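You operate a simulated robot arm through the tools that you are given. There is no shell and no other tool. Be economical: measure what you need, move in short steps, check, and stop when the job is done.

You run a simulated robot arm. Do the job below in one go: nothing can be reset, and whatever is moved stays where it is left.

Task
Open the bench drawer.

The check looks at the end state, three seconds after you hand in, the way a careful person would. Anything else that was tipped, shoved, dropped, spilled or broken makes it a failure.

Robot
A 6-joint arm with a two-finger parallel gripper, fixed in place. Base frame: the origin is at the foot of the arm, x ahead of it, y to its left, z up. Readings come in mm, rad, newtons and seconds.
With the tool pointing down near the work surface it reaches from about 220 to 620 mm from the base axis. Its first joint turns from -1.152 to 1.152 rad. Payload 2.7 kg.
Tool frame: the origin (TCP) lies between the finger pads and is the grasp point; the fingertips stand 23 mm ahead of it; z points along the fingers, y is the line along which they close. The gripper opens to 94 mm. The fingers are 38 mm wide and 10 mm thick; the gripper's body (54 by 96 mm) begins 39 mm behind the TCP.
Orientation is told as [roll, pitch, yaw] about the base's x, y, z axes, in that order, counted from this pose: with the fingers straight down and closing along the base's y, the tool's x points along the base's -x, its y along +y and its z along -z.

Tools
- The arm moves only by the tool move_arm. Its argument "increments" is a list of rows, each an object of numbers (a shift or turn left out is 0, a gripper value left out holds the last): "dx", "dy", "dz": the shift along the tool's x, y, z in mm; "wx", "wy", "wz": the turn, a rotation vector about the tool's x, y, z in rad; "grip": the opening, from 0 (shut) to 1 (fully open). In form: [{"dx": .., "dy": .., "dz": .., "wx": .., "wy": .., "wz": .., "grip": ..}, ...]. A call has 1 to 20 rows; each row shifts and turns the commanded pose from where the row before left it, along the tool's axes as they then stand. Each row takes 0.2 s and may step no farther than 50 mm and 0.15 rad from the row before; otherwise, or with a gripper value out of range, the whole call is refused. Where a pose cannot be reached the arm comes as near as it can. A force on the tool above 40 N (or 10 N above the force at the start of the call, whichever is more), or a blocked arm, ends the call early, and 0.2 s more pass. The fingers move at their own pace (about 45 mm/s each) and stop on an object; they squeeze with about 39 N. The grip force told is the motor's: it shows also when the fingers shut on nothing. Time passes only in rows, and 0.2 s behind the last, so rows that do not move let the fingers close. It gives the time, the measured TCP pose, the force on the tool (base axes), the opening and the grip force at its end, in the units of the frame above (readings bear some noise).
- Cameras (640 x 400 px; columns grow to the right, rows downward): "scene" is fixed at [60.8, -424.8, 1395.8]; the picture's right is [0.87, -0.49, 0.00], its down [-0.31, -0.56, -0.77] and it looks along [0.38, 0.67, -0.64] (base axes); focal length 316 px, centre (320, 200). "wrist" rides on the gripper at [-39, 0, -44] in the tool frame; the picture's right is [0.00, -1.00, 0.00], its down [0.97, 0.00, -0.24] and it looks along [0.24, 0.00, 0.97] (tool axes); focal length 218 px, centre (320, 200). There is no depth. A picture from a camera that has moved, and an enlarged one, comes with that camera's place and axes in the base frame and with its lens.
- camera(camera): a new picture of that camera. No time passes.
- inspect(camera, box): a new picture of the part [left, top, right, bottom] of that camera's present view, enlarged. No time passes.
- job_done(): hands the job in; it is judged then, once.

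Go step by step. Nothing tells you positions but the pictures and the camera data: compare them with the known pose of the tool, close in by small moves and look again before you grip or let go. The budget is 90 turns and 42 pictures, counting those below and the enlarged ones. Unless the task says otherwise, let go and move clear before handing in, and close with one line.

The tools are called after ">>>" as a command line: name --argument value ..., lists and objects as JSON in quotes. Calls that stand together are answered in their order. move_arm: Moves the arm, as the interface text tells. Its arguments: {"type":"object","properties":{"increments":{"type":"array"}},"required":["increments"]} The other tools are called the same way: camera (camera) takes a picture; inspect (camera, box) takes an enlarged picture of a part of a camera's view; job_done () hands the job in.

At the start:

```text
time_s: 0.0
eef_pos: [326.4, 179.2, 967.9]
tool_rot: [0.0, 0.0, 0.0]
contact_force: [-1.0, -0.5, 1.0]
width: 93.7
grasp_force: 0.1
```

scene: 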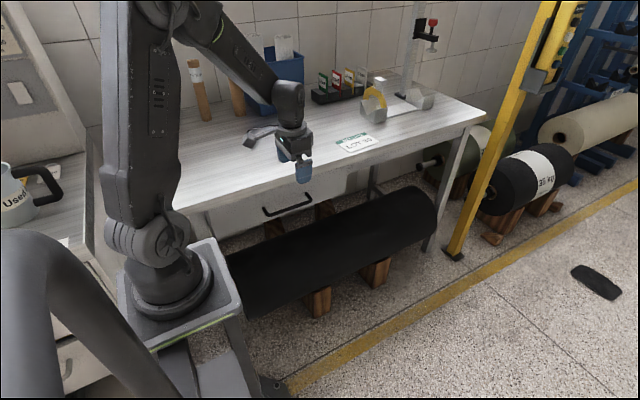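
wrist: 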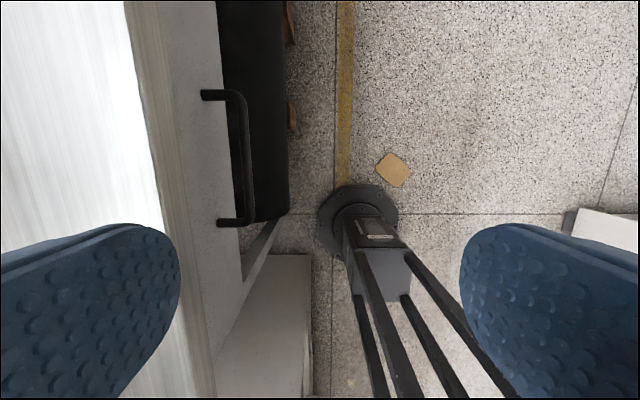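

The bench front runs along x to the left of the arm (at +y), and the drawer has a black bar handle facing -y. I'll zoom in to triangulate the handle.

>>> inspect --camera "scene" --box '[200, 140, 360, 240]'

>>> inspect --camera "wrist" --box '[120, 60, 320, 260]'

```text
4.00 times, centred on (280, 190) of scene
camera zoom: at [60.8, -424.8, 1395.8], right [0.87, -0.49, 0.0], down [-0.31, -0.56, -0.77], along [0.38, 0.67, -0.64], focal length 1264 px, centre (480, 240)
```

zoom: 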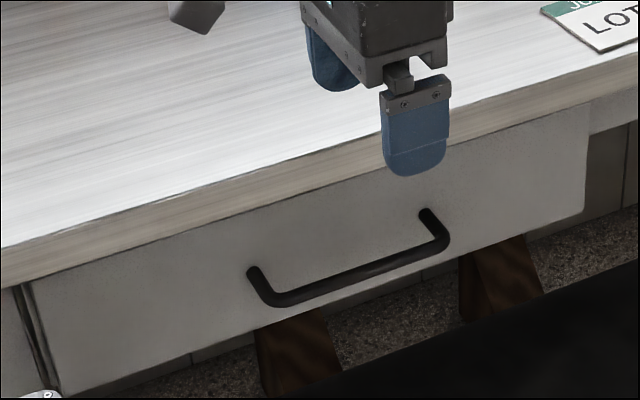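

```text
2.00 times, centred on (220, 160) of wrist
camera zoom: at [366.0, 179.5, 1012.6], right [0.0, -1.0, 0.0], down [-0.97, 0.0, 0.24], along [-0.24, 0.0, -0.97], focal length 436 px, centre (520, 280)
```

zoom: 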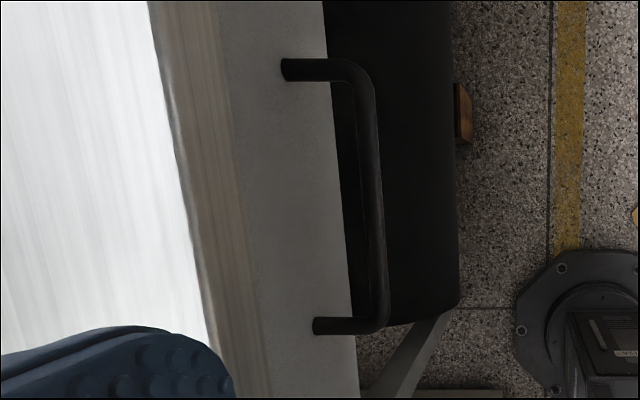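

Triangulating the two views puts the handle bar at about x 270–423, y 272, z 743, with the bench edge above it near y 317. I'll tilt the tool 45° toward +y so it clears the bench top, and partly close the gripper.

>>> move_arm --increments '[{"wx": -0.131, "dx": -4, "grip": 0.4}, {"wx": -0.131, "dx": -4}, {"wx": -0.131, "dx": -4}, {"wx": -0.131, "dx": -4}, {"wx": -0.131, "dx": -4}, {"wx": -0.131}]'

```text
time_s: 1.4
eef_pos: [346.8, 178.4, 969.5]
tool_rot: [0.789, -0.001, 0.001]
contact_force: [-0.2, 0.6, 0.2]
width: 37.5
grasp_force: 0.0
```

The tool is tilted and clear of everything. Next I'll move down and outward, then part of the way in along the tool axis, and look again.

>>> move_arm --increments '[{"dy": -32}, {"dy": -31}, {"dy": -31}, {"dz": 35}, {"dz": 35}, {"dz": 35}, {"dz": 30}, {}]'

>>> camera --camera "wrist"

>>> inspect --camera "scene" --box '[200, 140, 360, 240]'

```text
time_s: 3.2
eef_pos: [347.0, 206.5, 807.5]
tool_rot: [0.787, 0.0, 0.002]
contact_force: [-0.6, 0.3, -0.4]
width: 37.7
grasp_force: 0.1
```

```text
37 pictures are left
camera wrist: at [386.0, 177.0, 838.8], right [0.0, -0.71, -0.71], down [-0.97, -0.17, 0.17], along [-0.24, 0.69, -0.69], focal length 218 px, centre (320, 200)
```

wrist: 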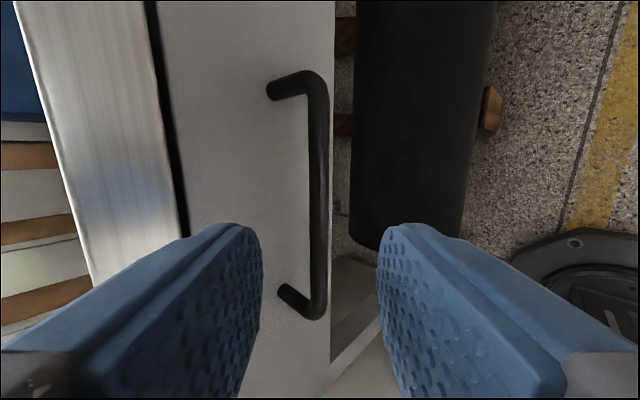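

```text
4.00 times, centred on (280, 190) of scene
camera zoom: at [60.8, -424.8, 1395.8], right [0.87, -0.49, 0.0], down [-0.31, -0.56, -0.77], along [0.38, 0.67, -0.64], focal length 1264 px, centre (480, 240)
```

zoom: 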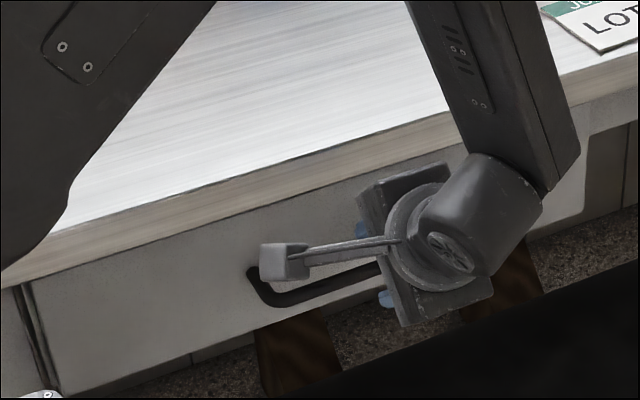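

The bar lies centred between the fingers, about 92 mm ahead of the TCP along the tool axis, with a 40+ mm gap behind it. I'll advance 85 mm.

>>> move_arm --increments '[{"dz": 25}, {"dz": 25}, {"dz": 20}, {"dz": 15}, {}]'

>>> camera --camera "wrist"

```text
time_s: 4.4
eef_pos: [346.7, 268.2, 746.7]
tool_rot: [0.787, 0.001, 0.0]
contact_force: [-0.4, 0.0, 0.3]
width: 37.5
grasp_force: 0.1
```

```text
35 pictures are left
camera wrist: at [385.6, 238.2, 776.6], right [0.0, -0.71, -0.71], down [-0.97, -0.17, 0.17], along [-0.24, 0.69, -0.69], focal length 218 px, centre (320, 200)
```

wrist: 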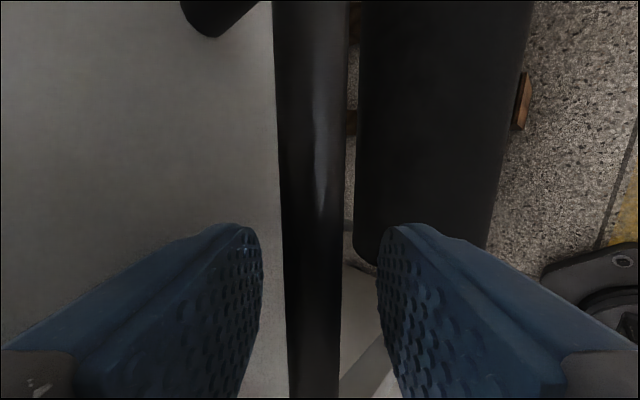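

The bar is between the fingers with both sides clear. I'll close on it now.

>>> move_arm --increments '[{"grip": 0}, {}, {}, {}]'

```text
time_s: 5.4
eef_pos: [344.7, 267.9, 746.0]
tool_rot: [0.789, -0.002, 0.002]
contact_force: [-3.3, 3.2, 19.9]
width: 12.1
grasp_force: 44.7
```

The bar is gripped at a 12 mm width. I'll relieve the small vertical load and start pulling gently along -y.

>>> move_arm --increments '[{"dy": 0.7, "dz": -0.7}, {"dy": -3.5, "dz": -3.5}, {"dy": -3.5, "dz": -3.5}, {"dy": -3.5, "dz": -3.5}, {"dy": -3.5, "dz": -3.5}]'

```text
time_s: 6.6
eef_pos: [346.3, 248.7, 746.8]
tool_rot: [0.784, -0.001, -0.001]
contact_force: [2.5, 1.9, -4.0]
width: 11.5
grasp_force: 45.0
```

The handle is following with very little force. I'll keep pulling and then check the picture.

>>> move_arm --increments '[{"dy": -5, "dz": -5}, {"dy": -5, "dz": -5}, {"dy": -5, "dz": -5}, {"dy": -5, "dz": -5}, {"dy": -5, "dz": -5}, {"dy": -5, "dz": -5}, {"dy": -5, "dz": -5}, {"dy": -5, "dz": -5}]'

>>> camera --camera "scene"

```text
time_s: 8.4
eef_pos: [345.9, 190.3, 747.6]
tool_rot: [0.786, 0.002, 0.0]
contact_force: [4.0, 2.6, -14.3]
width: 11.9
grasp_force: 45.1
```

```text
34 pictures are left
```

scene: 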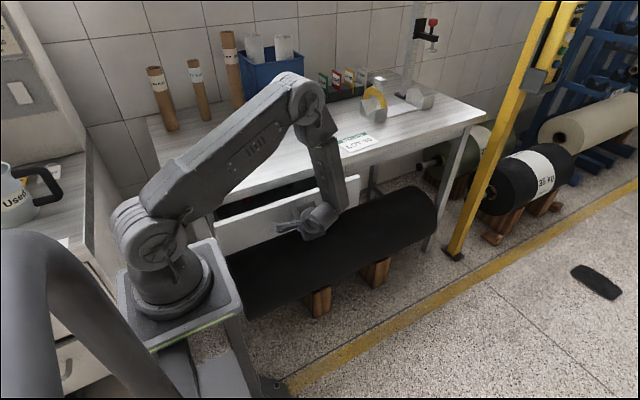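

The drawer is open about 78 mm and still moving freely. I'll correct the slight upward drift and carry on, watching the clearance to the arm's pedestal.

>>> move_arm --increments '[{"dy": -5.7, "dz": -4.3}, {"dy": -5, "dz": -5}, {"dy": -5, "dz": -5}, {"dy": -5, "dz": -5}, {"dy": -5, "dz": -5}, {"dy": -5, "dz": -5}, {"dy": -5, "dz": -5}, {"dy": -5, "dz": -5}]'

>>> camera --camera "scene"

```text
time_s: 10.2
eef_pos: [345.7, 135.0, 747.1]
tool_rot: [0.791, 0.001, 0.002]
contact_force: [-9.5, 1.3, 29.0]
width: 11.6
grasp_force: 45.0
```

```text
33 pictures are left
```

scene: 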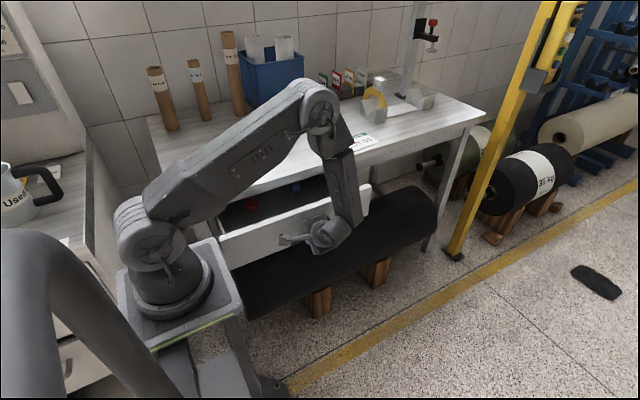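

The drawer is open about 133 mm. I'll take out the vertical preload and pull further in a small step, then check the gap to the pedestal.

>>> move_arm --increments '[{"dy": -4, "dz": -6}, {"dy": -5, "dz": -5}, {"dy": -5, "dz": -5}, {"dy": -5, "dz": -5}, {"dy": -5, "dz": -5}]'

>>> inspect --camera "scene" --box '[160, 160, 400, 310]'

```text
time_s: 11.4
eef_pos: [345.7, 98.5, 747.3]
tool_rot: [0.783, -0.001, 0.0]
contact_force: [10.4, 0.8, -25.0]
width: 11.6
grasp_force: 44.8
```

```text
2.67 times, centred on (280, 235) of scene
camera zoom: at [61.2, -424.7, 1395.8], right [0.87, -0.49, 0.0], down [-0.31, -0.56, -0.77], along [0.38, 0.67, -0.64], focal length 842 px, centre (427, 107)
```

zoom: 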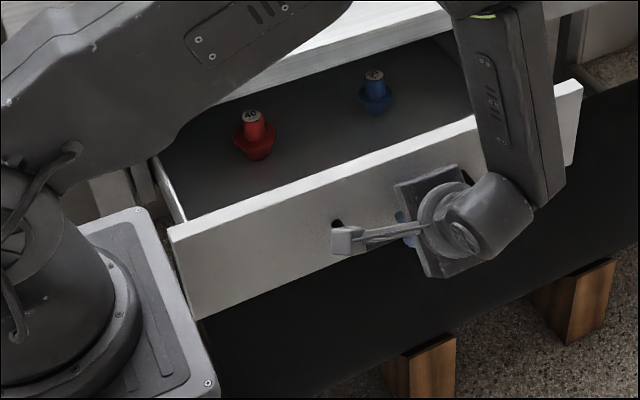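

The drawer is open about 170 mm with two small parts standing safely inside, and its left end clears the pedestal by about 20 mm. I'll continue slowly and watch for the end stop.

>>> move_arm --increments '[{"dy": -4.4, "dz": -3.6}, {"dy": -4, "dz": -4}, {"dy": -4, "dz": -4}, {"dy": -4, "dz": -4}, {"dy": -4, "dz": -4}, {"dy": -4, "dz": -4}]'

>>> inspect --camera "scene" --box '[160, 160, 400, 310]'

```text
time_s: 12.8
eef_pos: [344.4, 64.9, 747.0]
tool_rot: [0.786, 0.0, 0.003]
contact_force: [-2.9, 1.7, -17.9]
width: 12.0
grasp_force: 45.6
```

```text
2.67 times, centred on (280, 235) of scene
camera zoom: at [60.9, -424.7, 1395.8], right [0.87, -0.49, 0.0], down [-0.31, -0.56, -0.77], along [0.38, 0.67, -0.64], focal length 842 px, centre (427, 107)
```

zoom: 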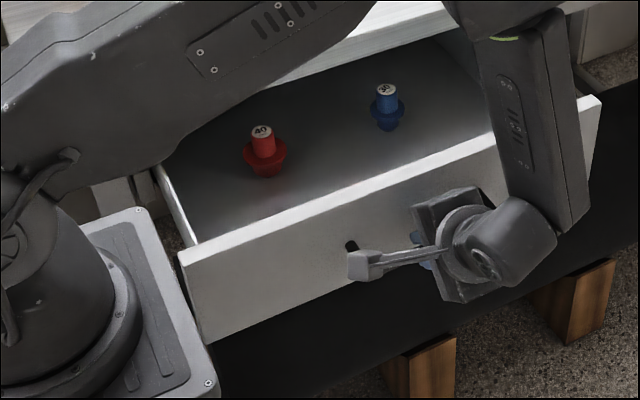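

The drawer is open about 203 mm and still free, and the items are upright. I'll take one more slow pull toward the end stop.

>>> move_arm --increments '[{"dy": -3.9, "dz": -3.1}, {"dy": -3.5, "dz": -3.5}, {"dy": -3.5, "dz": -3.5}, {"dy": -3.5, "dz": -3.5}, {"dy": -3.5, "dz": -3.5}, {"dy": -3.5, "dz": -3.5}, {"dy": -3.5, "dz": -3.5}, {"dy": -3.5, "dz": -3.5}]'

>>> inspect --camera "scene" --box '[160, 160, 400, 310]'

```text
time_s: 14.6
eef_pos: [345.2, 25.9, 746.8]
tool_rot: [0.788, -0.001, 0.002]
contact_force: [-13.1, 2.7, -5.0]
width: 11.4
grasp_force: 45.0
```

```text
2.67 times, centred on (280, 235) of scene
camera zoom: at [60.5, -424.7, 1395.8], right [0.87, -0.49, 0.0], down [-0.31, -0.56, -0.77], along [0.38, 0.67, -0.64], focal length 842 px, centre (427, 107)
```

zoom: 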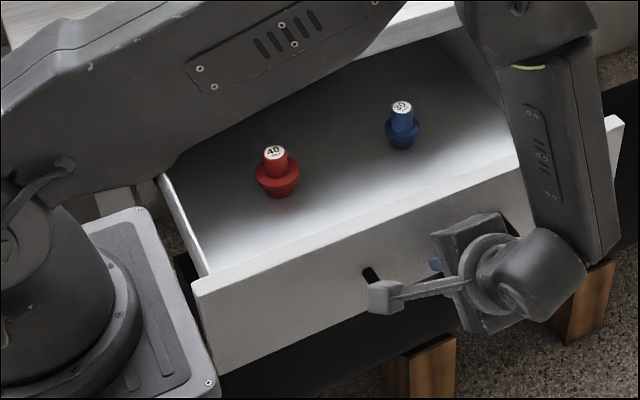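

The drawer is open about 242 mm with no stop reached. One more gentle pull will show whether it has more travel.

>>> move_arm --increments '[{"dy": -3, "dz": -3}, {"dy": -3, "dz": -3}, {"dy": -3, "dz": -3}, {"dy": -3, "dz": -3}, {"dy": -3, "dz": -3}, {"dy": -3, "dz": -3}, {"dy": -3, "dz": -3}, {"dy": -3, "dz": -3}]'

>>> camera --camera "scene"

```text
time_s: 16.4
eef_pos: [345.3, -8.0, 747.8]
tool_rot: [0.788, -0.002, 0.0]
contact_force: [-15.3, 2.3, 14.9]
width: 11.5
grasp_force: 45.4
```

```text
29 pictures are left
```

scene: 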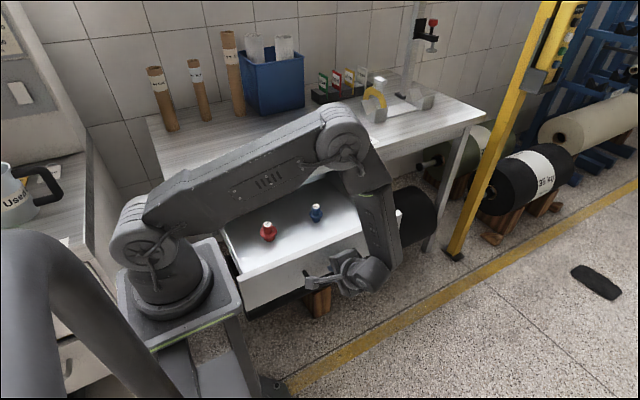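

The drawer is open about 276 mm and the parts inside still stand. That is wide open, so I'll release the handle and back off along the tool axis.

>>> move_arm --increments '[{"grip": 0.25}, {"grip": 0.38}, {}, {}]'

>>> camera --camera "wrist"

```text
time_s: 17.4
eef_pos: [346.9, -7.5, 747.0]
tool_rot: [0.787, 0.0, 0.0]
contact_force: [0.0, 0.1, 0.5]
width: 35.5
grasp_force: 0.0
```

```text
28 pictures are left
camera wrist: at [386.2, -38.3, 777.6], right [0.0, -0.71, -0.71], down [-0.97, -0.17, 0.17], along [-0.24, 0.69, -0.69], focal length 218 px, centre (320, 200)
```

wrist: 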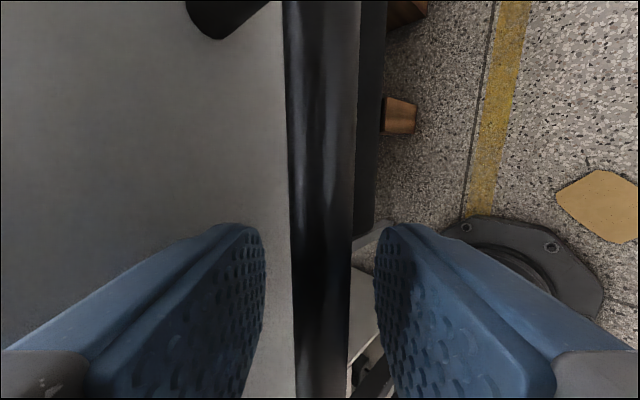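

The handle is free with clearance on both sides. I'll back straight out.

>>> move_arm --increments '[{"dz": -10}, {"dz": -20}, {"dz": -25}, {"dz": -25}, {"dz": -25}, {}]'

>>> camera --camera "scene"

>>> camera --camera "wrist"

```text
time_s: 18.8
eef_pos: [346.1, -84.0, 820.6]
tool_rot: [0.787, 0.001, -0.001]
contact_force: [-0.2, 0.5, 0.5]
width: 35.7
grasp_force: 0.1
```

```text
27 pictures are left
```

scene: 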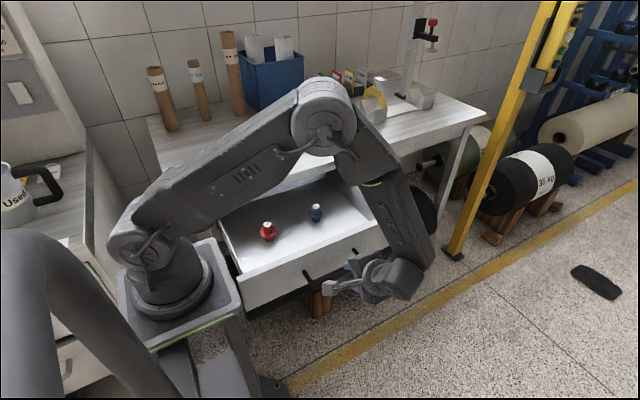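

```text
26 pictures are left
camera wrist: at [386.1, -113.6, 851.6], right [0.0, -0.71, -0.71], down [-0.97, -0.17, 0.17], along [-0.24, 0.69, -0.69], focal length 218 px, centre (320, 200)
```

wrist: 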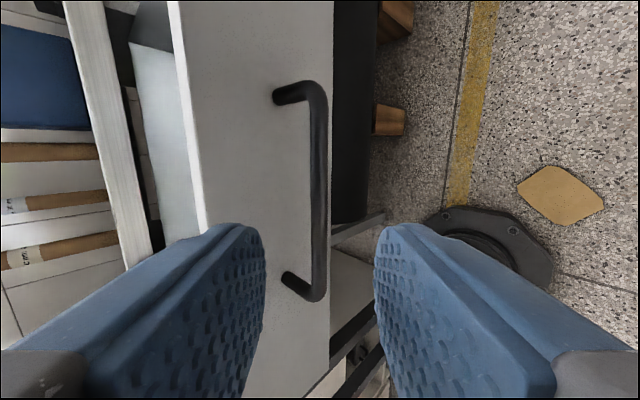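

The gripper is clear of the handle, the drawer has stayed open, and everything around it is undisturbed. I'm handing in.

>>> job_done

```text
The job is handed in.
```

The bench drawer is open by about 276 mm (I didn't reach an end stop), the two parts inside are still standing, and the arm is clear of the handle.
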